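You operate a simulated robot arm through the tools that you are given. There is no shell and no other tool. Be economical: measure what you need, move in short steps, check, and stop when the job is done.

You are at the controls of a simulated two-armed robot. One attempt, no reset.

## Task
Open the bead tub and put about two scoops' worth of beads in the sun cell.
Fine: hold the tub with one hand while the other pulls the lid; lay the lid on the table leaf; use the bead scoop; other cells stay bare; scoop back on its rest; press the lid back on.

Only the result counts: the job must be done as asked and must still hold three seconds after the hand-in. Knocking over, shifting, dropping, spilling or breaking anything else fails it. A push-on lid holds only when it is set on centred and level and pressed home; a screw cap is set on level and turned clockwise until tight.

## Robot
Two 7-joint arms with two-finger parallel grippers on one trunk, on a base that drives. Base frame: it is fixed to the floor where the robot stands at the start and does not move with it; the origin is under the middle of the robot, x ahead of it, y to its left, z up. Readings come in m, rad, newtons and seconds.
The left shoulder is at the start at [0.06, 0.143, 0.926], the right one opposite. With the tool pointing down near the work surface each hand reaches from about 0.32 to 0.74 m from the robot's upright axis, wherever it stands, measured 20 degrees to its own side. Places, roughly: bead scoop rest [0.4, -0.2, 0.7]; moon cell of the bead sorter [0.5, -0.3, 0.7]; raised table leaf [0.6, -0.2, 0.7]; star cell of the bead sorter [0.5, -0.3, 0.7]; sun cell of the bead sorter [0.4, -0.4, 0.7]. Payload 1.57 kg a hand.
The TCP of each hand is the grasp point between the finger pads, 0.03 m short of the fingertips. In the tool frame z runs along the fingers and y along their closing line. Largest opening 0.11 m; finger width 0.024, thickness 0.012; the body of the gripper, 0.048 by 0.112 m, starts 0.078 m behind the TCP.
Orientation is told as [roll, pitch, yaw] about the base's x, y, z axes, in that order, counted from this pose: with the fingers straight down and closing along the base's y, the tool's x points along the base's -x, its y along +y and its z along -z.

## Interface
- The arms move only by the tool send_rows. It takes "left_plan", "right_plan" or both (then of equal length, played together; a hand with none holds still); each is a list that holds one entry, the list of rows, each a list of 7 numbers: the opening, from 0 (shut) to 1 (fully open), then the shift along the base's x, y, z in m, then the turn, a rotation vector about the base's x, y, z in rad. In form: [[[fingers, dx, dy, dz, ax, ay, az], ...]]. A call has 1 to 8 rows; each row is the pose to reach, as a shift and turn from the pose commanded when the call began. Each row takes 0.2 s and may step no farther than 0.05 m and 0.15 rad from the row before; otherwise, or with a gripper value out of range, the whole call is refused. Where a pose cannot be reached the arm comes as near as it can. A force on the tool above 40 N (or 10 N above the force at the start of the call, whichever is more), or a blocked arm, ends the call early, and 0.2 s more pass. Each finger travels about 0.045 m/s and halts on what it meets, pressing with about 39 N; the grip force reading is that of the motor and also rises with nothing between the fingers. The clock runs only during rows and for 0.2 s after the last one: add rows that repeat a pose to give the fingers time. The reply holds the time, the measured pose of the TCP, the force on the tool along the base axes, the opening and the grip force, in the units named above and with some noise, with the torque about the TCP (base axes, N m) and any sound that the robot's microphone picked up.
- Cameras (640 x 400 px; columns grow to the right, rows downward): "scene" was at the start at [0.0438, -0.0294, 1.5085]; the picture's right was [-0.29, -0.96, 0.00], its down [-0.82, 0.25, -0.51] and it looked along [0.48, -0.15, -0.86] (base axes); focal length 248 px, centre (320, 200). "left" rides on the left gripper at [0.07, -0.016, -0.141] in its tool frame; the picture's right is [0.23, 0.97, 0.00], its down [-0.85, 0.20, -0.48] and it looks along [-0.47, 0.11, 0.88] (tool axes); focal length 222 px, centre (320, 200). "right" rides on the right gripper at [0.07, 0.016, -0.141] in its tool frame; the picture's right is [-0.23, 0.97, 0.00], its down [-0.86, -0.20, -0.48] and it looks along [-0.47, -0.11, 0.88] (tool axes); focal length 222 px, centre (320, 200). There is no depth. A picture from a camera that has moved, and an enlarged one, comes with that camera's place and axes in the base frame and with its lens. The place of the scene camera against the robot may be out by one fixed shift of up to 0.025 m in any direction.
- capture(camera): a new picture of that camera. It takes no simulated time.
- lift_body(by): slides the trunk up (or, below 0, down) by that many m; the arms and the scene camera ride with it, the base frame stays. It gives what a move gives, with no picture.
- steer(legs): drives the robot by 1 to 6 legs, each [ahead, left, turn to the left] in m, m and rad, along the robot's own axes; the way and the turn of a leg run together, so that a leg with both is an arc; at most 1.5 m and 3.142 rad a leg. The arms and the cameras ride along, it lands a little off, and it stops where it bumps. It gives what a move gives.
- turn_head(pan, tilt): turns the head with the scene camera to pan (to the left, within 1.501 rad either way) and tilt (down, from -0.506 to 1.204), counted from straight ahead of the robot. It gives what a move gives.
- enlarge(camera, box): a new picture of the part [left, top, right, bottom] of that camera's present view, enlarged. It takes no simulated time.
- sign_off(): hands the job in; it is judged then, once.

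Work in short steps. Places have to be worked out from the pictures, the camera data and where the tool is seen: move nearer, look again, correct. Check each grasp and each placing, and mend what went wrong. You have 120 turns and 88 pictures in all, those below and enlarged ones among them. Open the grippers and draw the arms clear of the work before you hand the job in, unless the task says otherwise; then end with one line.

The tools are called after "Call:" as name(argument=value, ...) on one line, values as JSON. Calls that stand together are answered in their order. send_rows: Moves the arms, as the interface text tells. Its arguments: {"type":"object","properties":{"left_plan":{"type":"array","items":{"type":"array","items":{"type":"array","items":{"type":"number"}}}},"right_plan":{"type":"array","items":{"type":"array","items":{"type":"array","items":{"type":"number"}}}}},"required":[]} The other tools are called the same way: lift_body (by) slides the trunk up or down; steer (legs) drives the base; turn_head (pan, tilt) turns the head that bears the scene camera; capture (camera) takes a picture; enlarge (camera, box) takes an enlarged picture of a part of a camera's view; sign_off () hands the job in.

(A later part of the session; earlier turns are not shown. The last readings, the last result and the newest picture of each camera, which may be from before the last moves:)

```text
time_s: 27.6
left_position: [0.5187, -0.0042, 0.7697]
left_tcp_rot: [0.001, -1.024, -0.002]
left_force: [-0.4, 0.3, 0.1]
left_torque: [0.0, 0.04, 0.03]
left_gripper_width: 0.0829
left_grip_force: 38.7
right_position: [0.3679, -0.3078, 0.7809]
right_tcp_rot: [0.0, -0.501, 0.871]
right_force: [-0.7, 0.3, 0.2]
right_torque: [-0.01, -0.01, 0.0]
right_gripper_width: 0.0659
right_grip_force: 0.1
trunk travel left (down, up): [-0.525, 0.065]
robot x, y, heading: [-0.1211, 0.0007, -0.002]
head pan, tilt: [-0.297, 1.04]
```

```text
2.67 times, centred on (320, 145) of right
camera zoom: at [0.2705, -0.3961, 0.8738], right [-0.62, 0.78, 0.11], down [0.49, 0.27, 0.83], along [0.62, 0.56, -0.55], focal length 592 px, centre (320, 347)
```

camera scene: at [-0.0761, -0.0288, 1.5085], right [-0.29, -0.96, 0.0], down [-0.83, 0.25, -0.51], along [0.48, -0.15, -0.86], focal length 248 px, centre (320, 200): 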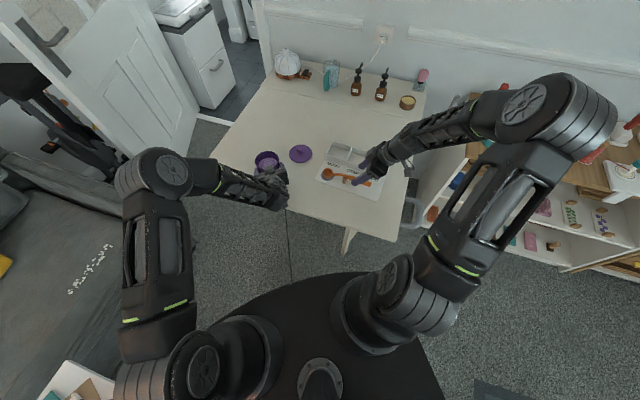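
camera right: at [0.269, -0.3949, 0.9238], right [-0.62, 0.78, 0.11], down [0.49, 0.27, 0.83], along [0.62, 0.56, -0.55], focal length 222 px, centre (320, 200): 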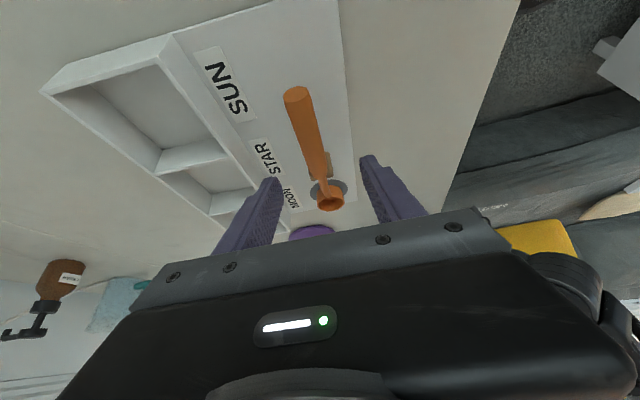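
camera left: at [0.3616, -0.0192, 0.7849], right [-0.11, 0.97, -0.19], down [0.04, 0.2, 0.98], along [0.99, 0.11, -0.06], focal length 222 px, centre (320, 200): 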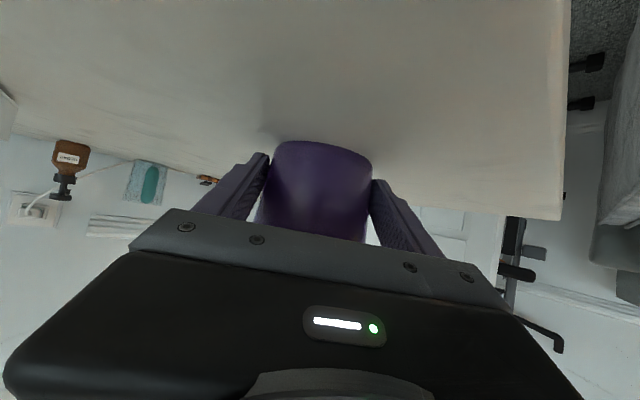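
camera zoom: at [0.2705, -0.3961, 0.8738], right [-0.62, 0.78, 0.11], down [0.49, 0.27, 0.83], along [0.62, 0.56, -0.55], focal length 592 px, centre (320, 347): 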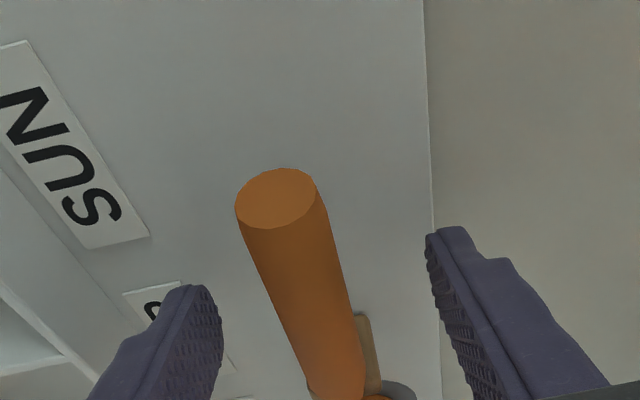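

At the actual grasp depth the handle is centred. I close.

Call:
send_rows(right_plan=[[[0.5, 0, 0, 0, 0, 0, 0], [0.35, 0, 0, 0, 0, 0, 0], [0.2, 0, 0, 0, 0, 0, 0], [0.05, 0, 0, 0, 0, 0, 0], [0.0, 0, 0, 0, 0, 0, 0], [0.0, 0, 0, 0, 0, 0, 0]]])

Call:
enlarge(camera="right", box=[220, 70, 420, 220])

```text
time_s: 29.0
left_position: [0.5179, -0.004, 0.7705]
left_tcp_rot: [0.002, -1.024, -0.002]
left_force: [0.0, 0.3, 0.2]
left_torque: [0.01, 0.02, 0.02]
left_gripper_width: 0.0829
left_grip_force: 38.9
right_position: [0.3657, -0.3076, 0.7831]
right_tcp_rot: [0.0, -0.501, 0.872]
right_force: [0.4, -0.3, 0.1]
right_torque: [-0.01, -0.01, 0.0]
right_gripper_width: 0.0247
right_grip_force: 36.5
trunk travel left (down, up): [-0.525, 0.065]
robot x, y, heading: [-0.1154, 0.0011, -0.003]
head pan, tilt: [-0.297, 1.04]
```

```text
2.67 times, centred on (320, 145) of right
camera zoom: at [0.2705, -0.396, 0.8739], right [-0.62, 0.78, 0.11], down [0.49, 0.27, 0.83], along [0.62, 0.56, -0.55], focal length 592 px, centre (320, 347)
```

zoom: 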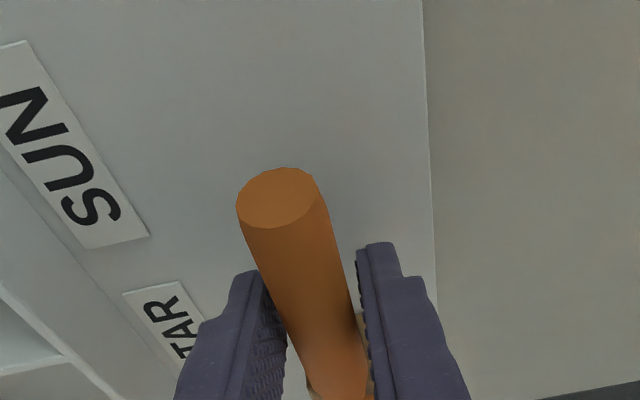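

Gripped at 25 mm. I lift the scoop straight up and check.

Call:
send_rows(right_plan=[[[0, 0, 0, 0.01, 0, 0, 0], [0, 0, 0, 0.03, 0, 0, 0], [0, 0, 0, 0.06, 0, 0, 0], [0, 0, 0, 0.1, 0, 0, 0], [0, 0, 0, 0.14, 0, 0, 0], [0, 0, 0, 0.14, 0, 0, 0]]])

Call:
enlarge(camera="scene", box=[240, 110, 440, 235])

Call:
capture(camera="right")

```text
time_s: 30.4
left_position: [0.519, -0.0052, 0.77]
left_tcp_rot: [0.003, -1.024, -0.004]
left_force: [0.2, -0.3, 0.7]
left_torque: [-0.01, 0.02, -0.02]
left_gripper_width: 0.083
left_grip_force: 39.0
right_position: [0.3673, -0.3097, 0.9225]
right_tcp_rot: [0.0, -0.5, 0.87]
right_force: [-0.2, 0.8, -0.8]
right_torque: [-0.03, 0.01, -0.01]
right_gripper_width: 0.0248
right_grip_force: 36.4
trunk travel left (down, up): [-0.525, 0.065]
robot x, y, heading: [-0.1215, 0.0023, -0.001]
head pan, tilt: [-0.297, 1.04]
```

```text
3.20 times, centred on (340, 172) of scene
camera zoom: at [-0.076, -0.0294, 1.5085], right [-0.29, -0.96, 0.0], down [-0.83, 0.25, -0.51], along [0.48, -0.15, -0.86], focal length 792 px, centre (256, 288)
```

zoom: 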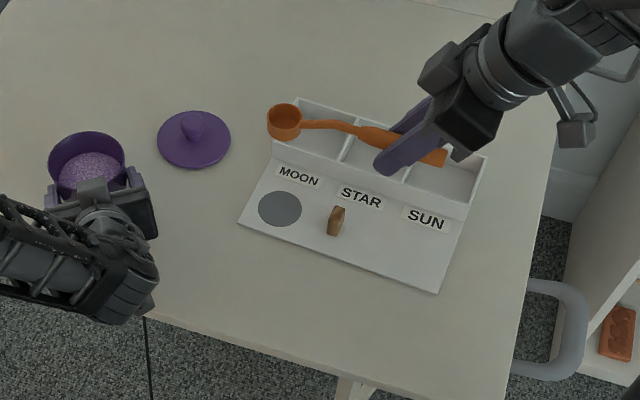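

```text
52 pictures are left
camera right: at [0.2711, -0.3976, 1.0138], right [-0.62, 0.78, 0.11], down [0.49, 0.27, 0.83], along [0.62, 0.56, -0.55], focal length 222 px, centre (320, 200)
```

right: 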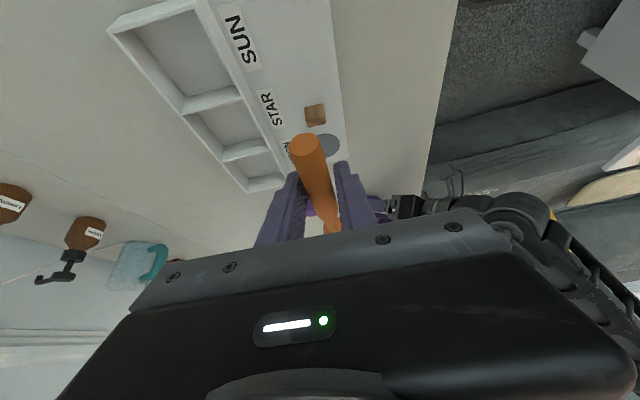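

The scoop is held well. I carry it level over the tub, yawing 0.3 rad more so the handle comes from the right.

Call:
send_rows(right_plan=[[[0, 0.02, 0.033, 0.01, 0, 0, 0.05], [0, 0.042, 0.066, 0.02, 0, 0, 0.1], [0, 0.063, 0.1, 0.02, 0, 0, 0.15], [0, 0.085, 0.133, 0.02, 0, 0, 0.2], [0, 0.106, 0.167, 0.02, 0, 0, 0.25], [0, 0.127, 0.2, 0.02, 0, 0, 0.3], [0, 0.127, 0.2, 0.02, 0, 0, 0.3]]])

Call:
enlarge(camera="scene", box=[220, 100, 340, 175])

Call:
capture(camera="right")

```text
time_s: 32.0
left_position: [0.5195, -0.0029, 0.7701]
left_tcp_rot: [0.003, -1.024, -0.005]
left_force: [0.0, -0.9, 0.3]
left_torque: [-0.03, 0.06, 0.0]
left_gripper_width: 0.0828
left_grip_force: 38.8
right_position: [0.4949, -0.1089, 0.9429]
right_tcp_rot: [0.0, -0.498, 1.171]
right_force: [0.2, -1.1, -0.6]
right_torque: [-0.07, 0.02, 0.0]
right_gripper_width: 0.0248
right_grip_force: 36.7
trunk travel left (down, up): [-0.525, 0.065]
robot x, y, heading: [-0.1194, 0.001, -0.004]
head pan, tilt: [-0.297, 1.04]
```

```text
5.33 times, centred on (280, 138) of scene
camera zoom: at [-0.0763, -0.0293, 1.5085], right [-0.29, -0.96, 0.0], down [-0.83, 0.25, -0.51], along [0.48, -0.15, -0.86], focal length 1320 px, centre (533, 533)
```

zoom: 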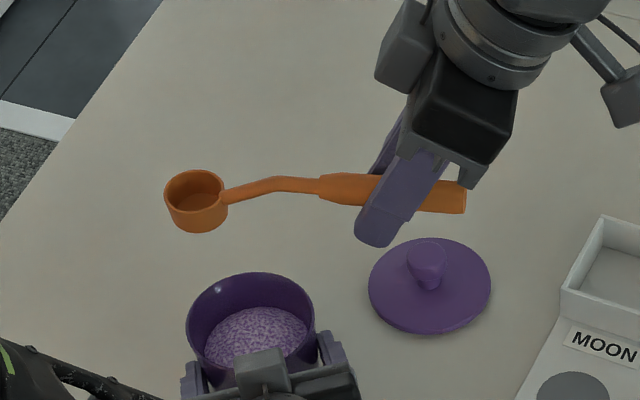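

```text
50 pictures are left
camera right: at [0.429, -0.2208, 1.0346], right [-0.82, 0.56, 0.11], down [0.39, 0.4, 0.83], along [0.42, 0.72, -0.55], focal length 222 px, centre (320, 200)
```

right: 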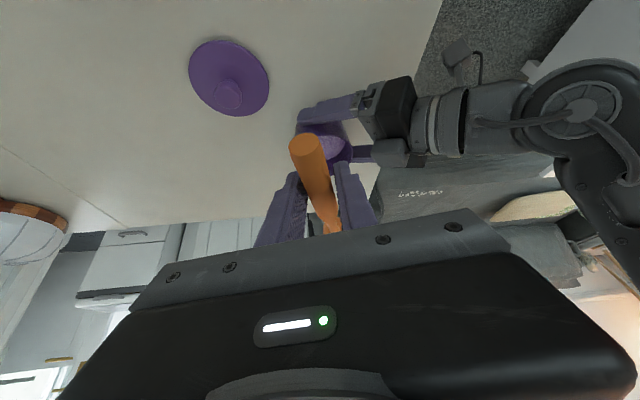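

The bowl's rim centre is at about (0.541,0.000,0.927), with the neck stepping down from the handle. I dip the scoop to about 52° over the tub, staying above the rim.

Call:
send_rows(right_plan=[[[0, 0.0034, 0.0083, 0.003, -0.138, 0.0585, 0], [0, 0.0068, 0.0166, 0.007, -0.276, 0.117, 0], [0, 0.0102, 0.025, 0.01, -0.4144, 0.1755, 0], [0, 0.0136, 0.0333, 0.013, -0.5525, 0.234, 0], [0, 0.017, 0.0416, 0.016, -0.69, 0.2925, 0], [0, 0.0204, 0.0499, 0.0194, -0.8287, 0.351, 0], [0, 0.0204, 0.0499, 0.0194, -0.8287, 0.351, 0]]])

Call:
enlarge(camera="scene", box=[220, 100, 340, 175])

Call:
capture(camera="right")

```text
time_s: 33.6
left_position: [0.5184, -0.005, 0.77]
left_tcp_rot: [0.001, -1.024, -0.004]
left_force: [0.2, -0.9, 0.9]
left_torque: [0.03, 0.0, 0.03]
left_gripper_width: 0.083
left_grip_force: 39.0
right_position: [0.4897, -0.0776, 0.9578]
right_tcp_rot: [-0.025, 0.229, 1.224]
right_force: [-0.3, -0.8, -1.1]
right_torque: [0.0, 0.0, -0.01]
right_gripper_width: 0.0248
right_grip_force: 37.0
right hand out of reach, approached as far as the arm can: row 5, 6, 7
trunk travel left (down, up): [-0.525, 0.065]
robot x, y, heading: [-0.1194, -0.0011, -0.004]
head pan, tilt: [-0.297, 1.04]
```

```text
5.33 times, centred on (280, 138) of scene
camera zoom: at [-0.0756, -0.0304, 1.5085], right [-0.29, -0.96, 0.0], down [-0.83, 0.25, -0.51], along [0.48, -0.15, -0.86], focal length 1320 px, centre (533, 533)
```

zoom: 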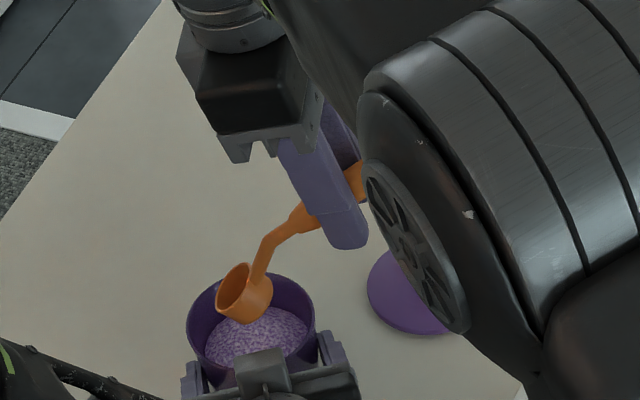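

```text
48 pictures are left
camera right: at [0.4589, -0.105, 1.1117], right [-0.84, 0.53, -0.08], down [0.5, 0.82, 0.28], along [0.21, 0.2, -0.96], focal length 222 px, centre (320, 200)
```

right: 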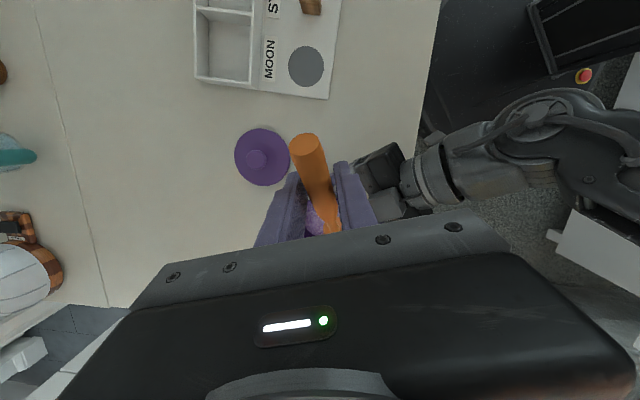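

The arm reached about 42° of dip, which is enough. I shift x to centre the bowl and lower it to just above the rim, then check.

Call:
send_rows(right_plan=[[[0, 0.006, 0.0005, -0.013, 0, 0, 0], [0, 0.012, 0.001, -0.026, 0, 0, 0], [0, 0.018, 0.0015, -0.039, 0, 0, 0], [0, 0.023, 0.002, -0.05, 0, 0, 0], [0, 0.023, 0.002, -0.05, 0, 0, 0]]])

Call:
enlarge(camera="scene", box=[220, 115, 300, 165])

```text
time_s: 34.8
left_position: [0.5178, -0.0046, 0.7693]
left_tcp_rot: [0.002, -1.024, -0.002]
left_force: [0.1, 0.4, -0.1]
left_torque: [0.03, 0.04, 0.02]
left_gripper_width: 0.0826
left_grip_force: 39.3
right_position: [0.512, -0.0741, 0.9065]
right_tcp_rot: [-0.027, 0.229, 1.223]
right_force: [-0.3, -0.3, -0.8]
right_torque: [-0.02, 0.03, 0.0]
right_gripper_width: 0.0248
right_grip_force: 36.2
trunk travel left (down, up): [-0.525, 0.065]
robot x, y, heading: [-0.1207, -0.0029, 0.002]
head pan, tilt: [-0.297, 1.04]
```

```text
8.00 times, centred on (260, 140) of scene
camera zoom: at [-0.0761, -0.0291, 1.5085], right [-0.29, -0.96, 0.0], down [-0.83, 0.25, -0.51], along [0.48, -0.15, -0.86], focal length 1980 px, centre (800, 680)
```

zoom: 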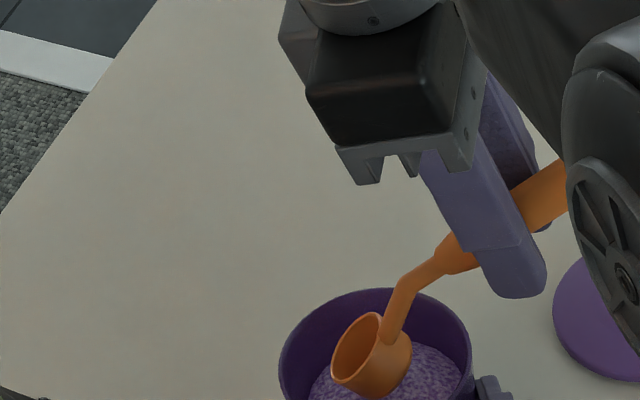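

The bowl is centred over the beads. I lower it into the beads and sweep toward the far side.

Call:
send_rows(right_plan=[[[0, -0.0007, -0.0019, -0.01, 0, 0, 0], [0, -0.0007, -0.0019, -0.02, 0, 0, 0], [0, -0.0007, -0.0019, -0.029, 0, 0, 0], [0, -0.0007, -0.0019, -0.034, 0, 0, 0], [0, 0.0027, 0.0075, -0.034, 0, 0, 0], [0, 0.0051, 0.0141, -0.034, 0, 0, 0]]])

Call:
enlarge(camera="scene", box=[220, 125, 300, 175])

```text
time_s: 36.2
left_position: [0.5193, -0.0051, 0.7708]
left_tcp_rot: [0.001, -1.024, -0.004]
left_force: [0.5, 0.1, -0.2]
left_torque: [0.0, 0.01, 0.02]
left_gripper_width: 0.0831
left_grip_force: 38.7
right_position: [0.5182, -0.0586, 0.8739]
right_tcp_rot: [-0.026, 0.23, 1.221]
right_force: [0.7, -0.3, -0.3]
right_torque: [-0.05, 0.0, -0.01]
right_gripper_width: 0.0247
right_grip_force: 36.3
trunk travel left (down, up): [-0.525, 0.065]
robot x, y, heading: [-0.1225, 0.0015, -0.005]
head pan, tilt: [-0.297, 1.04]
```

```text
8.00 times, centred on (260, 150) of scene
camera zoom: at [-0.076, -0.0291, 1.5085], right [-0.29, -0.96, 0.0], down [-0.83, 0.25, -0.51], along [0.48, -0.15, -0.86], focal length 1980 px, centre (800, 600)
```

zoom: 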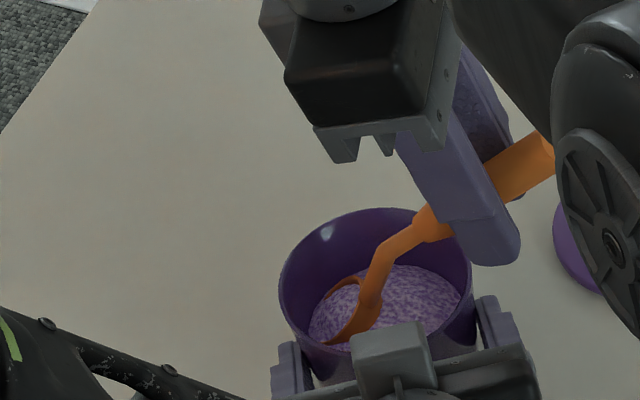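

The bowl is well buried with no force. I curl it level while lifting out.

Call:
send_rows(right_plan=[[[0, -0.0038, -0.0105, -0.0127, 0.1222, -0.0443, 0], [0, -0.0071, -0.0196, -0.0258, 0.2444, -0.0887, 0], [0, -0.0098, -0.027, -0.038, 0.3666, -0.133, 0], [0, -0.0098, -0.027, -0.018, 0.3666, -0.133, 0], [0, -0.012, -0.0331, -0.0235, 0.498, -0.181, 0], [0, -0.0136, -0.0374, -0.0105, 0.639, -0.232, 0], [0, -0.0139, -0.0384, 0.0135, 0.686, -0.249, 0], [0, -0.0139, -0.0384, 0.0535, 0.686, -0.249, 0]]])

Call:
enlarge(camera="scene", box=[220, 100, 340, 175])

```text
time_s: 38.0
left_position: [0.5191, -0.0049, 0.7706]
left_tcp_rot: [0.0, -1.025, -0.002]
left_force: [0.5, 0.5, 0.8]
left_torque: [0.04, 0.01, 0.03]
left_gripper_width: 0.0828
left_grip_force: 39.4
right_position: [0.5036, -0.0961, 0.928]
right_tcp_rot: [-0.026, -0.505, 1.221]
right_force: [0.2, 0.4, -0.9]
right_torque: [-0.04, 0.04, -0.01]
right_gripper_width: 0.0248
right_grip_force: 36.6
trunk travel left (down, up): [-0.525, 0.065]
robot x, y, heading: [-0.1203, 0.0017, -0.0]
head pan, tilt: [-0.297, 1.04]
```

```text
5.33 times, centred on (280, 138) of scene
camera zoom: at [-0.0766, -0.0289, 1.5085], right [-0.29, -0.96, 0.0], down [-0.82, 0.25, -0.51], along [0.48, -0.15, -0.86], focal length 1320 px, centre (533, 533)
```

zoom: 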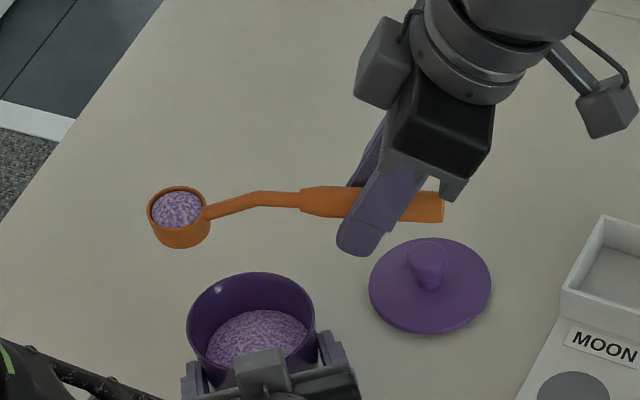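

The scoop came out full. I carry it level toward the sun cell, turning the handle parallel to the cell row, in gentle steps.

Call:
send_rows(right_plan=[[[0, -0.008, -0.02, 0, 0, 0, -0.02], [0, -0.019, -0.051, 0, 0, 0, -0.045], [0, -0.03, -0.083, 0, 0, 0, -0.07], [0, -0.042, -0.115, 0, 0, 0, -0.095], [0, -0.053, -0.147, 0, 0, 0, -0.12], [0, -0.065, -0.179, 0, 0, 0, -0.145], [0, -0.075, -0.207, 0, 0, 0, -0.165], [0, -0.08, -0.22, 0, 0, 0, -0.175]]])

Call:
send_rows(right_plan=[[[0, -0.008, -0.02, 0, 0, 0, -0.02], [0, -0.019, -0.051, 0, 0, 0, -0.045], [0, -0.03, -0.083, 0, 0, 0, -0.07], [0, -0.042, -0.115, 0, 0, 0, -0.095], [0, -0.053, -0.147, 0, 0, 0, -0.11], [0, -0.065, -0.179, 0, 0, 0, -0.125], [0, -0.07, -0.193, 0, 0, 0, -0.13], [0, -0.07, -0.194, 0, 0, 0, -0.13]]])

Call:
enlarge(camera="scene", box=[300, 110, 460, 210])

```text
time_s: 39.8
left_position: [0.5194, -0.006, 0.7703]
left_tcp_rot: [0.0, -1.025, -0.005]
left_force: [0.2, -0.2, -0.6]
left_torque: [-0.03, 0.02, -0.02]
left_gripper_width: 0.0827
left_grip_force: 39.2
right_position: [0.4237, -0.3196, 0.9274]
right_tcp_rot: [-0.026, -0.501, 1.047]
right_force: [0.1, -0.8, -0.2]
right_torque: [-0.03, 0.01, 0.03]
right_gripper_width: 0.0246
right_grip_force: 37.0
trunk travel left (down, up): [-0.525, 0.065]
robot x, y, heading: [-0.1192, -0.0019, 0.005]
head pan, tilt: [-0.297, 1.04]
```

```text
time_s: 41.6
left_position: [0.519, -0.0029, 0.7701]
left_tcp_rot: [0.002, -1.025, -0.003]
left_force: [-0.2, 0.3, 0.6]
left_torque: [0.03, 0.02, -0.01]
left_gripper_width: 0.0827
left_grip_force: 39.1
right_position: [0.354, -0.5126, 0.926]
right_tcp_rot: [-0.026, -0.501, 0.917]
right_force: [-1.0, -0.4, -0.4]
right_torque: [-0.03, 0.02, -0.05]
right_gripper_width: 0.0246
right_grip_force: 36.0
trunk travel left (down, up): [-0.525, 0.065]
robot x, y, heading: [-0.119, -0.0027, -0.001]
head pan, tilt: [-0.297, 1.04]
```

```text
4.00 times, centred on (380, 160) of scene
camera zoom: at [-0.0761, -0.0292, 1.5085], right [-0.29, -0.96, 0.0], down [-0.83, 0.25, -0.51], along [0.48, -0.15, -0.86], focal length 990 px, centre (80, 360)
```

zoom: 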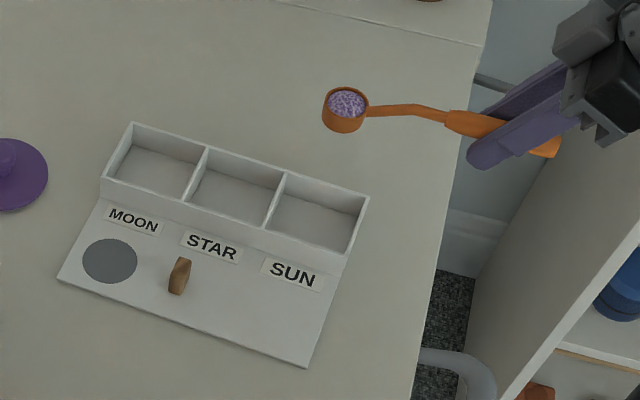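

The bowl is nearly over the sun cell. I correct a few millimetres and descend.

Call:
send_rows(right_plan=[[[0, -0.001, -0.006, -0.02, 0, 0, 0], [0, -0.001, -0.006, -0.045, 0, 0, 0], [0, -0.001, -0.006, -0.07, 0, 0, 0], [0, -0.001, -0.006, -0.08, 0, 0, 0], [0, -0.001, -0.006, -0.08, 0, 0, 0]]])

Call:
enlarge(camera="scene", box=[300, 110, 460, 210])

```text
time_s: 42.8
left_position: [0.5183, -0.0051, 0.7706]
left_tcp_rot: [0.0, -1.025, -0.004]
left_force: [0.8, 0.5, 0.3]
left_torque: [0.04, 0.03, 0.0]
left_gripper_width: 0.0828
left_grip_force: 38.9
right_position: [0.3542, -0.5184, 0.8459]
right_tcp_rot: [-0.026, -0.5, 0.917]
right_force: [0.1, 0.9, -0.7]
right_torque: [-0.04, 0.03, 0.02]
right_gripper_width: 0.0247
right_grip_force: 36.5
trunk travel left (down, up): [-0.525, 0.065]
robot x, y, heading: [-0.1181, -0.0008, 0.001]
head pan, tilt: [-0.297, 1.04]
```

```text
4.00 times, centred on (380, 160) of scene
camera zoom: at [-0.0761, -0.0293, 1.5085], right [-0.29, -0.96, 0.0], down [-0.83, 0.25, -0.51], along [0.48, -0.15, -0.86], focal length 990 px, centre (80, 360)
```

zoom: 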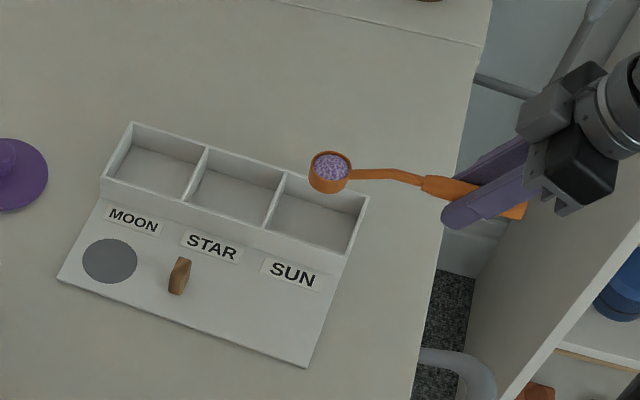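

The bowl is centred over the sun cell. I roll the scoop about its handle axis, toward the robot side, to pour.

Call:
send_rows(right_plan=[[[0, 0, 0, -0.004, -0.0912, -0.1191, 0], [0, 0, 0, -0.008, -0.1824, -0.2382, 0], [0, 0, 0, -0.012, -0.2736, -0.3573, 0], [0, 0, 0, -0.014, -0.3648, -0.4764, 0], [0, 0, 0, -0.014, -0.456, -0.5955, 0], [0, 0, 0, -0.014, -0.5472, -0.7146, 0], [0, 0, 0, -0.014, -0.6384, -0.8337, 0], [0, 0, 0, -0.014, -0.7296, -0.9528, 0]]])

Call:
enlarge(camera="scene", box=[300, 110, 460, 210])

```text
time_s: 44.6
left_position: [0.5186, -0.0049, 0.769]
left_tcp_rot: [0.002, -1.025, -0.006]
left_force: [-0.5, -0.1, 0.1]
left_torque: [-0.01, 0.05, 0.04]
left_gripper_width: 0.083
left_grip_force: 38.7
right_position: [0.3526, -0.5182, 0.8347]
right_tcp_rot: [-1.271, -0.178, 1.388]
right_force: [0.0, -0.1, -0.1]
right_torque: [-0.03, 0.03, -0.01]
right_gripper_width: 0.0246
right_grip_force: 36.3
trunk travel left (down, up): [-0.525, 0.065]
robot x, y, heading: [-0.1211, 0.0021, -0.004]
head pan, tilt: [-0.297, 1.04]
```

```text
4.00 times, centred on (380, 160) of scene
camera zoom: at [-0.0764, -0.0294, 1.5086], right [-0.29, -0.96, 0.0], down [-0.82, 0.25, -0.51], along [0.48, -0.15, -0.86], focal length 990 px, centre (80, 360)
```

zoom: 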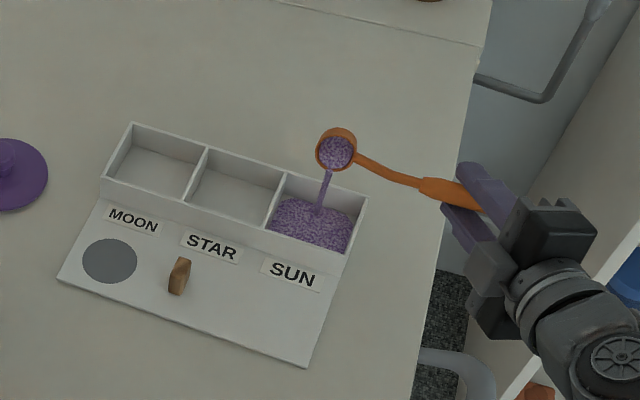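

It is pouring straight into the sun cell. I roll further to empty the bowl and hold.

Call:
send_rows(right_plan=[[[0, 0, 0, 0, -0.0912, -0.1191, 0], [0, 0, 0, 0, -0.1824, -0.2382, 0], [0, 0, 0, 0, -0.2736, -0.3573, 0], [0, 0, 0, 0, -0.34, -0.444, 0], [0, 0, 0, 0, -0.34, -0.444, 0], [0, 0, 0, 0, -0.34, -0.444, 0], [0, 0, 0, 0, -0.34, -0.444, 0]]])

Call:
enlarge(camera="scene", box=[300, 110, 460, 210])

```text
time_s: 46.2
left_position: [0.5186, -0.0042, 0.7699]
left_tcp_rot: [0.001, -1.024, -0.002]
left_force: [0.2, 0.1, -0.6]
left_torque: [-0.02, 0.0, 0.01]
left_gripper_width: 0.0826
left_grip_force: 38.9
right_position: [0.3549, -0.5128, 0.8562]
right_tcp_rot: [-1.604, 0.011, 1.415]
right_force: [0.0, 0.1, -0.6]
right_torque: [0.0, 0.02, 0.02]
right_gripper_width: 0.0246
right_grip_force: 36.4
right hand out of reach, approached as far as the arm can: row 3, 4, 5, 6, 7
trunk travel left (down, up): [-0.525, 0.065]
robot x, y, heading: [-0.1191, 0.0021, 0.003]
head pan, tilt: [-0.297, 1.04]
```

```text
4.00 times, centred on (380, 160) of scene
camera zoom: at [-0.0762, -0.0293, 1.5085], right [-0.29, -0.96, 0.0], down [-0.83, 0.25, -0.51], along [0.48, -0.15, -0.86], focal length 990 px, centre (80, 360)
```

zoom: 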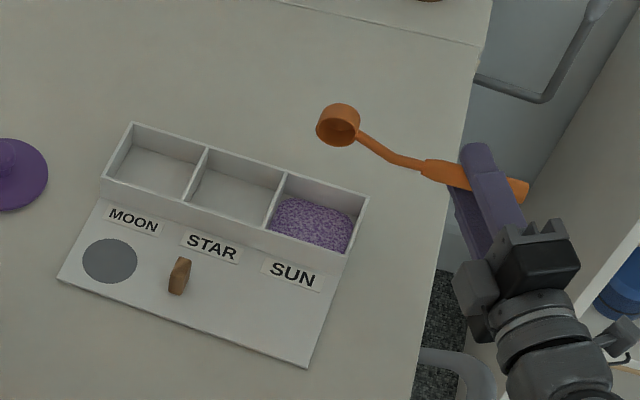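

The bowl is empty and only the sun cell has beads. I roll the scoop back level while rising and start back to the tub.

Call:
send_rows(right_plan=[[[0, 0, 0, 0.01, 0.09, 0.1165, 0], [0, 0, 0, 0.02, 0.18, 0.233, 0], [0, 0, 0, 0.03, 0.27, 0.3495, 0], [0, 0, 0, 0.04, 0.36, 0.466, 0], [0, 0, 0, 0.05, 0.45, 0.5825, -0.001], [0, 0, 0, 0.06, 0.54, 0.699, -0.001], [0, 0, 0, 0.07, 0.63, 0.8155, -0.001], [0, 0, 0, 0.075, 0.72, 0.932, -0.002]]])

Call:
send_rows(right_plan=[[[0, 0.005, 0.015, 0, 0.083, 0.1075, 0], [0, 0.015, 0.04, 0, 0.166, 0.215, 0], [0, 0.027, 0.075, 0, 0.246, 0.318, -0.001], [0, 0.04, 0.12, 0, 0.246, 0.318, -0.001], [0, 0.055, 0.165, 0, 0.246, 0.318, -0.001], [0, 0.07, 0.205, 0, 0.246, 0.318, -0.001]]])

Call:
enlarge(camera="scene", box=[240, 100, 440, 225])

```text
time_s: 48.0
left_position: [0.5198, -0.0047, 0.7697]
left_tcp_rot: [0.001, -1.025, -0.004]
left_force: [0.5, 0.3, 0.0]
left_torque: [0.02, 0.03, 0.01]
left_gripper_width: 0.0828
left_grip_force: 38.8
right_position: [0.3546, -0.5132, 0.9313]
right_tcp_rot: [-0.478, -0.453, 1.131]
right_force: [0.1, -1.2, -1.6]
right_torque: [-0.07, 0.0, 0.01]
right_gripper_width: 0.0246
right_grip_force: 36.1
trunk travel left (down, up): [-0.525, 0.065]
robot x, y, heading: [-0.1222, 0.0034, 0.002]
head pan, tilt: [-0.297, 1.04]
```

```text
time_s: 49.4
left_position: [0.5195, -0.0037, 0.7704]
left_tcp_rot: [0.001, -1.026, -0.005]
left_force: [0.0, 0.4, -0.2]
left_torque: [-0.05, 0.03, 0.0]
left_gripper_width: 0.0828
left_grip_force: 38.9
right_position: [0.4228, -0.3089, 0.9317]
right_tcp_rot: [-0.029, -0.501, 0.918]
right_force: [0.0, 0.1, 0.1]
right_torque: [-0.04, 0.02, 0.01]
right_gripper_width: 0.0242
right_grip_force: 36.8
trunk travel left (down, up): [-0.525, 0.065]
robot x, y, heading: [-0.1208, 0.0005, 0.001]
head pan, tilt: [-0.297, 1.04]
```

```text
3.20 times, centred on (340, 162) of scene
camera zoom: at [-0.0758, -0.0286, 1.5085], right [-0.29, -0.96, 0.0], down [-0.83, 0.25, -0.51], along [0.48, -0.15, -0.86], focal length 792 px, centre (256, 320)
```

zoom: 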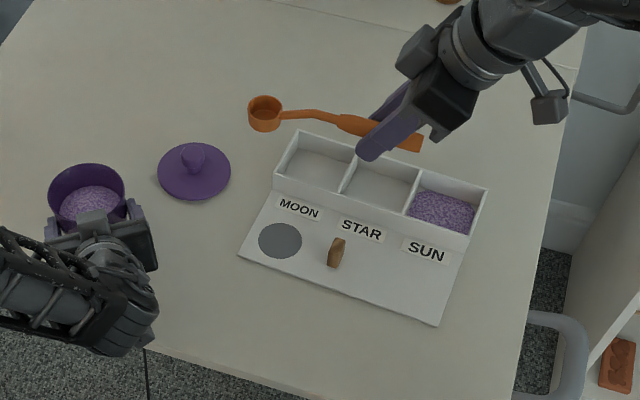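

All clean. I carry the scoop back level over the tub.

Call:
send_rows(right_plan=[[[0, 0.014, 0.036, 0, 0, 0, 0.05], [0, 0.028, 0.072, 0, 0, 0, 0.1], [0, 0.042, 0.108, 0, 0, 0, 0.15], [0, 0.056, 0.144, 0, 0, 0, 0.2], [0, 0.068, 0.18, 0, 0, 0, 0.25], [0, 0.08, 0.213, -0.003, 0, 0, 0.303]]])

Call:
send_rows(right_plan=[[[0, 0, 0.004, -0.002, -0.137, 0.05, 0], [0, 0, 0.008, -0.005, -0.274, 0.0995, 0], [0, 0.002, 0.013, -0.01, -0.411, 0.149, 0], [0, 0.005, 0.018, -0.015, -0.548, 0.199, 0], [0, 0.008, 0.022, -0.022, -0.686, 0.249, 0], [0, 0.008, 0.022, -0.022, -0.686, 0.249, 0]]])

Call:
enlarge(camera="scene", box=[220, 115, 300, 165])

```text
time_s: 50.8
left_position: [0.5197, -0.0043, 0.7705]
left_tcp_rot: [-0.001, -1.025, -0.003]
left_force: [0.4, 0.7, 0.1]
left_torque: [-0.03, 0.03, 0.0]
left_gripper_width: 0.0829
left_grip_force: 38.9
right_position: [0.5049, -0.0938, 0.9305]
right_tcp_rot: [-0.029, -0.502, 1.224]
right_force: [0.4, -0.1, 0.0]
right_torque: [-0.05, 0.0, -0.01]
right_gripper_width: 0.0247
right_grip_force: 36.1
trunk travel left (down, up): [-0.525, 0.065]
robot x, y, heading: [-0.1224, 0.0019, 0.0]
head pan, tilt: [-0.297, 1.04]
```

```text
time_s: 52.2
left_position: [0.519, -0.0047, 0.7696]
left_tcp_rot: [0.002, -1.025, -0.005]
left_force: [-0.8, -0.9, -0.1]
left_torque: [0.01, 0.07, 0.0]
left_gripper_width: 0.0827
left_grip_force: 38.9
right_position: [0.5124, -0.0736, 0.9086]
right_tcp_rot: [-0.029, 0.227, 1.224]
right_force: [0.6, -0.1, -0.8]
right_torque: [0.0, 0.0, -0.03]
right_gripper_width: 0.0245
right_grip_force: 35.9
trunk travel left (down, up): [-0.525, 0.065]
robot x, y, heading: [-0.1221, -0.0022, 0.003]
head pan, tilt: [-0.297, 1.04]
```

```text
8.00 times, centred on (260, 140) of scene
camera zoom: at [-0.076, -0.03, 1.5085], right [-0.29, -0.96, 0.0], down [-0.83, 0.25, -0.51], along [0.48, -0.15, -0.86], focal length 1980 px, centre (800, 680)
```

zoom: 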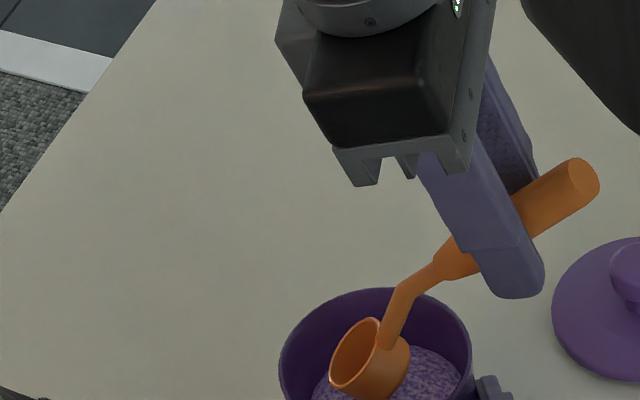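

Same pose as before, with the bead level a few millimetres lower, so I dig about 4 mm deeper.

Call:
send_rows(right_plan=[[[0, -0.0007, -0.0019, -0.012, 0, 0, 0], [0, -0.0007, -0.0019, -0.023, 0, 0, 0], [0, -0.0007, -0.0019, -0.033, 0, 0, 0], [0, -0.0007, -0.0019, -0.039, 0, 0, 0], [0, 0.0027, 0.0075, -0.039, 0, 0, 0], [0, 0.0051, 0.0141, -0.039, 0, 0, 0]]])

Call:
enlarge(camera="scene", box=[220, 125, 300, 175])

```text
time_s: 53.6
left_position: [0.5181, -0.0026, 0.7702]
left_tcp_rot: [0.003, -1.021, -0.004]
left_force: [4.2, 4.8, -12.8]
left_torque: [-0.33, -0.01, 0.03]
left_gripper_width: 0.0828
left_grip_force: 39.0
right_position: [0.5183, -0.0618, 0.8706]
right_tcp_rot: [-0.032, 0.229, 1.221]
right_force: [-1.6, -7.7, 23.1]
right_torque: [0.88, -0.6, -0.15]
right_gripper_width: 0.0246
right_grip_force: 36.0
trunk travel left (down, up): [-0.525, 0.065]
robot x, y, heading: [-0.125, 0.0038, -0.001]
head pan, tilt: [-0.297, 1.04]
```

```text
8.00 times, centred on (260, 150) of scene
camera zoom: at [-0.0771, -0.0293, 1.5087], right [-0.29, -0.96, 0.0], down [-0.82, 0.25, -0.51], along [0.48, -0.15, -0.86], focal length 1980 px, centre (800, 600)
```

zoom: 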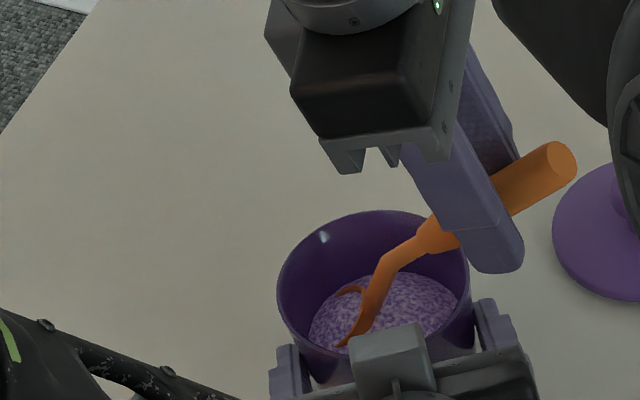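

The bowl touched the tub floor (23 N), so I ease up 3 mm. Then I curl and lift as before.

Call:
send_rows(right_plan=[[[0, 0, 0, 0.003, 0, 0, 0], [0, -0.0038, -0.0105, -0.0087, 0.1222, -0.0443, 0], [0, -0.0071, -0.0196, -0.0218, 0.2444, -0.0887, 0], [0, -0.0098, -0.027, -0.033, 0.3666, -0.133, 0], [0, -0.0098, -0.027, -0.015, 0.3666, -0.133, 0], [0, -0.012, -0.0331, -0.0205, 0.498, -0.181, 0], [0, -0.0136, -0.0374, -0.0075, 0.639, -0.232, 0], [0, -0.0139, -0.0384, 0.0165, 0.686, -0.249, 0]]])

Call:
send_rows(right_plan=[[[0, 0, 0, 0.02, 0, 0, 0], [0, 0, 0, 0.04, 0, 0, 0], [0, 0, 0, 0.04, 0, 0, 0]]])

Call:
enlarge(camera="scene", box=[220, 100, 340, 175])

```text
time_s: 55.4
left_position: [0.5178, -0.0055, 0.7699]
left_tcp_rot: [-0.002, -1.024, -0.006]
left_force: [-0.7, -0.5, -1.6]
left_torque: [-0.02, 0.04, -0.02]
left_gripper_width: 0.0827
left_grip_force: 38.5
right_position: [0.5035, -0.0987, 0.8872]
right_tcp_rot: [-0.031, -0.504, 1.225]
right_force: [0.5, 0.0, -0.3]
right_torque: [-0.03, 0.01, 0.04]
right_gripper_width: 0.0246
right_grip_force: 36.8
trunk travel left (down, up): [-0.525, 0.065]
robot x, y, heading: [-0.1198, 0.0007, 0.001]
head pan, tilt: [-0.297, 1.04]
```

```text
time_s: 56.2
left_position: [0.5189, -0.0044, 0.7703]
left_tcp_rot: [0.003, -1.026, -0.005]
left_force: [0.2, -0.4, -1.0]
left_torque: [-0.02, 0.03, -0.01]
left_gripper_width: 0.0827
left_grip_force: 39.5
right_position: [0.5049, -0.0983, 0.9254]
right_tcp_rot: [-0.03, -0.502, 1.224]
right_force: [-0.2, -1.4, 0.0]
right_torque: [-0.1, 0.04, -0.02]
right_gripper_width: 0.0244
right_grip_force: 35.6
trunk travel left (down, up): [-0.525, 0.065]
robot x, y, heading: [-0.1171, 0.0015, 0.002]
head pan, tilt: [-0.297, 1.04]
```

```text
5.33 times, centred on (280, 138) of scene
camera zoom: at [-0.076, -0.0292, 1.5085], right [-0.29, -0.96, 0.0], down [-0.83, 0.25, -0.51], along [0.48, -0.15, -0.86], focal length 1320 px, centre (533, 533)
```

zoom: 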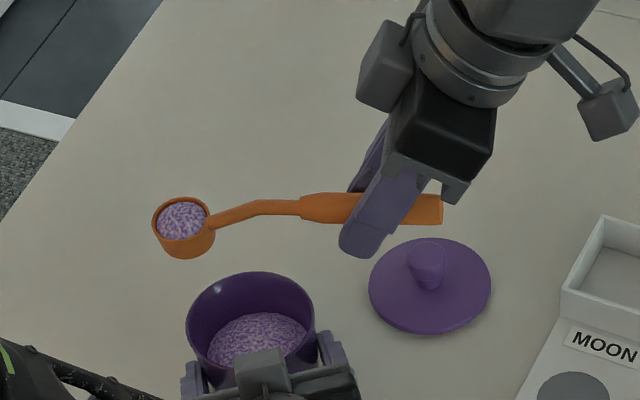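

Second full scoop, no spill. I repeat the carry to the sun cell.

Call:
send_rows(right_plan=[[[0, -0.008, -0.02, 0, 0, 0, -0.02], [0, -0.019, -0.051, 0, 0, 0, -0.045], [0, -0.03, -0.083, 0, 0, 0, -0.07], [0, -0.042, -0.115, 0, 0, 0, -0.095], [0, -0.053, -0.147, 0, 0, 0, -0.12], [0, -0.065, -0.179, 0, 0, 0, -0.145], [0, -0.075, -0.207, 0, 0, 0, -0.165], [0, -0.08, -0.22, 0, 0, 0, -0.175]]])

Call:
send_rows(right_plan=[[[0, -0.008, -0.02, 0, 0, 0, -0.02], [0, -0.019, -0.051, 0, 0, 0, -0.045], [0, -0.03, -0.083, 0, 0, 0, -0.07], [0, -0.042, -0.115, 0, 0, 0, -0.095], [0, -0.053, -0.147, 0, 0, 0, -0.11], [0, -0.065, -0.179, 0, 0, 0, -0.125], [0, -0.07, -0.195, 0, 0, 0, -0.13], [0, -0.071, -0.199, 0, 0, 0, -0.13]]])

Call:
send_rows(right_plan=[[[0, 0, 0, -0.02, 0, 0, 0], [0, 0, 0, -0.045, 0, 0, 0], [0, 0, 0, -0.07, 0, 0, 0], [0, 0, 0, -0.079, 0, 0, 0], [0, 0, 0, -0.079, 0, 0, 0]]])

Call:
enlarge(camera="scene", box=[300, 110, 460, 210])

```text
time_s: 58.0
left_position: [0.5193, -0.0038, 0.7709]
left_tcp_rot: [0.001, -1.024, -0.003]
left_force: [-0.3, -0.1, -1.1]
left_torque: [-0.04, 0.02, 0.02]
left_gripper_width: 0.0828
left_grip_force: 39.1
right_position: [0.4242, -0.3177, 0.926]
right_tcp_rot: [-0.029, -0.5, 1.048]
right_force: [-0.3, 0.7, -0.3]
right_torque: [-0.07, 0.01, 0.05]
right_gripper_width: 0.0246
right_grip_force: 36.4
trunk travel left (down, up): [-0.525, 0.065]
robot x, y, heading: [-0.1171, -0.0012, 0.001]
head pan, tilt: [-0.297, 1.04]
```

```text
time_s: 59.8
left_position: [0.5182, -0.0057, 0.7688]
left_tcp_rot: [0.003, -1.024, -0.003]
left_force: [-0.6, 0.8, -2.6]
left_torque: [0.0, 0.06, -0.02]
left_gripper_width: 0.0827
left_grip_force: 39.0
right_position: [0.354, -0.5178, 0.9252]
right_tcp_rot: [-0.03, -0.501, 0.917]
right_force: [0.8, 0.5, -1.4]
right_torque: [-0.02, 0.04, 0.01]
right_gripper_width: 0.0246
right_grip_force: 36.6
trunk travel left (down, up): [-0.525, 0.065]
robot x, y, heading: [-0.1197, -0.0027, -0.003]
head pan, tilt: [-0.297, 1.04]
```

```text
time_s: 61.0
left_position: [0.5202, -0.0041, 0.7699]
left_tcp_rot: [0.002, -1.024, -0.004]
left_force: [-0.2, -0.3, -1.0]
left_torque: [-0.01, 0.01, 0.02]
left_gripper_width: 0.0828
left_grip_force: 38.8
right_position: [0.353, -0.5177, 0.8443]
right_tcp_rot: [-0.032, -0.501, 0.918]
right_force: [0.4, -0.2, -1.4]
right_torque: [-0.05, 0.02, 0.01]
right_gripper_width: 0.0243
right_grip_force: 35.7
trunk travel left (down, up): [-0.525, 0.065]
robot x, y, heading: [-0.1211, 0.0042, 0.001]
head pan, tilt: [-0.297, 1.04]
```

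```text
4.00 times, centred on (380, 160) of scene
camera zoom: at [-0.0761, -0.0293, 1.5085], right [-0.29, -0.96, 0.0], down [-0.83, 0.25, -0.51], along [0.48, -0.15, -0.86], focal length 990 px, centre (80, 360)
```

zoom: 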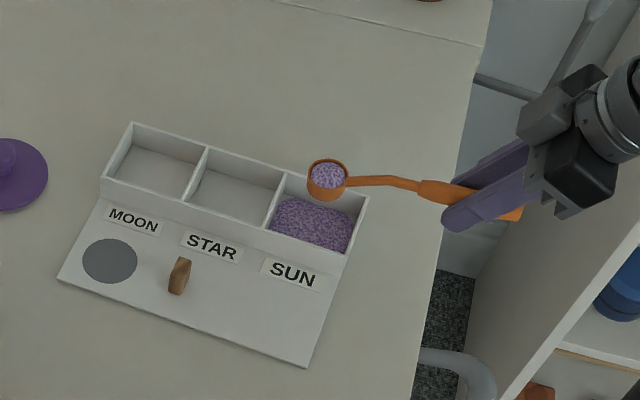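

The scoop slipped to dip about 0.1 rad in the grip after touching the floor, but it is still full and over the sun cell. I pour again, without lowering.

Call:
send_rows(right_plan=[[[0, 0, 0, 0, -0.0912, -0.1191, 0], [0, 0, 0, 0, -0.1824, -0.2382, 0], [0, 0, 0, 0, -0.2736, -0.3573, 0], [0, 0, 0, 0, -0.3648, -0.4764, 0], [0, 0, 0, 0, -0.456, -0.5955, 0], [0, 0, 0, 0, -0.5472, -0.7146, 0], [0, 0, 0, 0, -0.6384, -0.8337, 0], [0, 0, 0, 0, -0.7296, -0.9528, 0]]])

Call:
send_rows(right_plan=[[[0, 0, 0, 0.002, -0.0912, -0.1191, 0], [0, 0, 0, 0.004, -0.1824, -0.2382, 0], [0, 0, 0, 0.006, -0.24, -0.313, 0], [0, 0, 0, 0.006, -0.24, -0.313, 0], [0, 0, 0, 0.006, -0.24, -0.313, 0], [0, 0, 0, 0.006, -0.24, -0.313, 0], [0, 0, 0, 0.006, -0.24, -0.313, 0]]])

Call:
enlarge(camera="scene", box=[300, 110, 460, 210])

```text
time_s: 62.8
left_position: [0.5202, -0.0042, 0.7718]
left_tcp_rot: [0.001, -1.024, -0.006]
left_force: [0.5, 0.5, -1.7]
left_torque: [0.0, 0.06, 0.0]
left_gripper_width: 0.0829
left_grip_force: 38.5
right_position: [0.3531, -0.5178, 0.8467]
right_tcp_rot: [-1.274, -0.175, 1.39]
right_force: [0.7, 0.1, -0.4]
right_torque: [-0.02, 0.03, 0.04]
right_gripper_width: 0.0245
right_grip_force: 36.5
trunk travel left (down, up): [-0.525, 0.065]
robot x, y, heading: [-0.1217, -0.0005, -0.002]
head pan, tilt: [-0.297, 1.04]
```

```text
time_s: 64.4
left_position: [0.5196, -0.0041, 0.7694]
left_tcp_rot: [0.0, -1.025, -0.002]
left_force: [-0.1, -0.3, -1.8]
left_torque: [0.01, 0.0, -0.01]
left_gripper_width: 0.0826
left_grip_force: 38.5
right_position: [0.353, -0.5154, 0.8621]
right_tcp_rot: [-1.614, 0.012, 1.418]
right_force: [-0.6, -0.5, -1.3]
right_torque: [0.01, 0.03, 0.03]
right_gripper_width: 0.0245
right_grip_force: 36.6
right hand out of reach, approached as far as the arm can: row 3, 4, 5, 6, 7
trunk travel left (down, up): [-0.525, 0.065]
robot x, y, heading: [-0.1238, 0.0041, -0.003]
head pan, tilt: [-0.297, 1.04]
```

```text
4.00 times, centred on (380, 160) of scene
camera zoom: at [-0.0762, -0.0293, 1.5085], right [-0.29, -0.96, 0.0], down [-0.83, 0.25, -0.51], along [0.48, -0.15, -0.86], focal length 990 px, centre (80, 360)
```

zoom: 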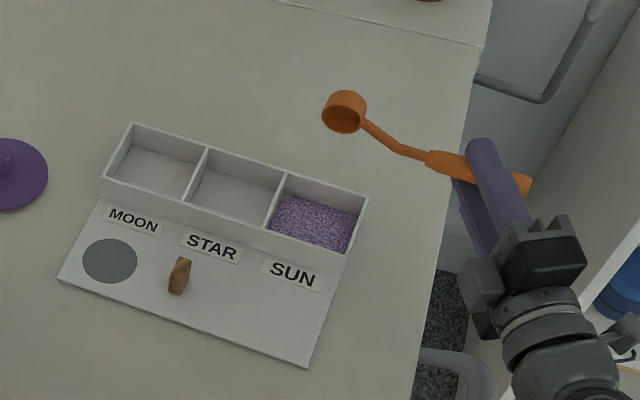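

Two scoops are in the sun cell and the other cells are bare. I roll the scoop back level, rise, and move above the rest.

Call:
send_rows(right_plan=[[[0, 0, 0, 0.01, 0.09, 0.1165, 0], [0, 0, 0, 0.02, 0.18, 0.233, 0], [0, 0, 0, 0.03, 0.27, 0.3495, 0], [0, 0, 0, 0.04, 0.36, 0.466, 0], [0, 0, 0, 0.05, 0.45, 0.5825, -0.001], [0, 0, 0, 0.06, 0.54, 0.699, -0.001], [0, 0, 0, 0.07, 0.63, 0.8155, -0.001], [0, 0, 0, 0.075, 0.72, 0.932, -0.002]]])

Call:
send_rows(right_plan=[[[0, 0.002, 0.03, 0, 0.083, 0.1075, 0], [0, 0.004, 0.07, 0, 0.166, 0.215, 0], [0, 0.007, 0.115, 0, 0.246, 0.318, -0.001], [0, 0.01, 0.16, 0, 0.246, 0.318, -0.001], [0, 0.013, 0.207, 0, 0.246, 0.318, -0.001], [0, 0.013, 0.207, 0, 0.246, 0.318, -0.001]]])

Call:
enlarge(camera="scene", box=[280, 110, 440, 210])

Call:
capture(camera="right")

```text
time_s: 66.2
left_position: [0.5193, -0.0039, 0.7689]
left_tcp_rot: [0.003, -1.024, -0.002]
left_force: [0.2, 0.1, -1.2]
left_torque: [-0.02, 0.02, 0.0]
left_gripper_width: 0.0828
left_grip_force: 38.8
right_position: [0.3539, -0.5137, 0.9398]
right_tcp_rot: [-0.496, -0.457, 1.133]
right_force: [-0.1, 0.1, -1.1]
right_torque: [-0.01, 0.05, 0.02]
right_gripper_width: 0.0246
right_grip_force: 36.6
trunk travel left (down, up): [-0.525, 0.065]
robot x, y, heading: [-0.1219, -0.0007, 0.0]
head pan, tilt: [-0.297, 1.04]
```

```text
time_s: 67.6
left_position: [0.5189, -0.0054, 0.7705]
left_tcp_rot: [0.002, -1.025, -0.006]
left_force: [-0.2, 0.3, -1.2]
left_torque: [0.01, 0.05, 0.0]
left_gripper_width: 0.0828
left_grip_force: 39.2
right_position: [0.3659, -0.3087, 0.9383]
right_tcp_rot: [-0.047, -0.505, 0.919]
right_force: [-1.2, 0.4, -0.7]
right_torque: [-0.03, 0.03, -0.02]
right_gripper_width: 0.0246
right_grip_force: 35.6
trunk travel left (down, up): [-0.525, 0.065]
robot x, y, heading: [-0.1196, -0.0032, 0.001]
head pan, tilt: [-0.297, 1.04]
```

```text
4.00 times, centred on (360, 160) of scene
camera zoom: at [-0.0762, -0.0296, 1.5085], right [-0.29, -0.96, 0.0], down [-0.82, 0.25, -0.51], along [0.48, -0.15, -0.86], focal length 990 px, centre (160, 360)
```

zoom: 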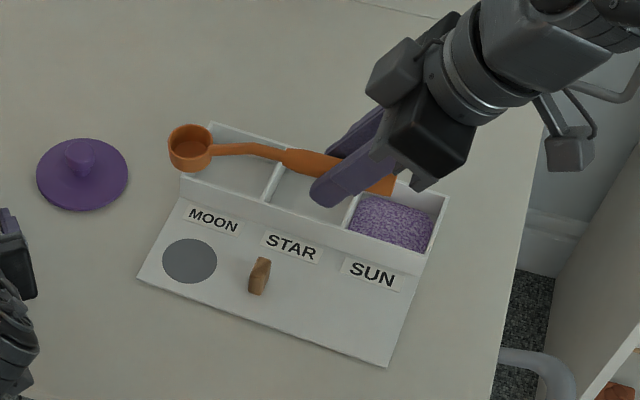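

```text
33 pictures are left
camera right: at [0.27, -0.3982, 1.0285], right [-0.64, 0.77, 0.07], down [0.45, 0.3, 0.84], along [0.62, 0.57, -0.54], focal length 222 px, centre (320, 200)
```

right: 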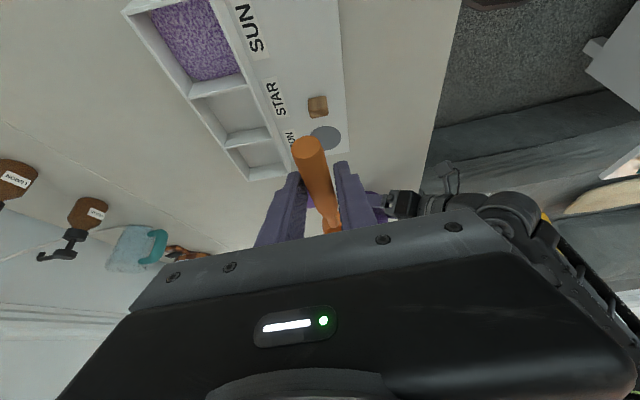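

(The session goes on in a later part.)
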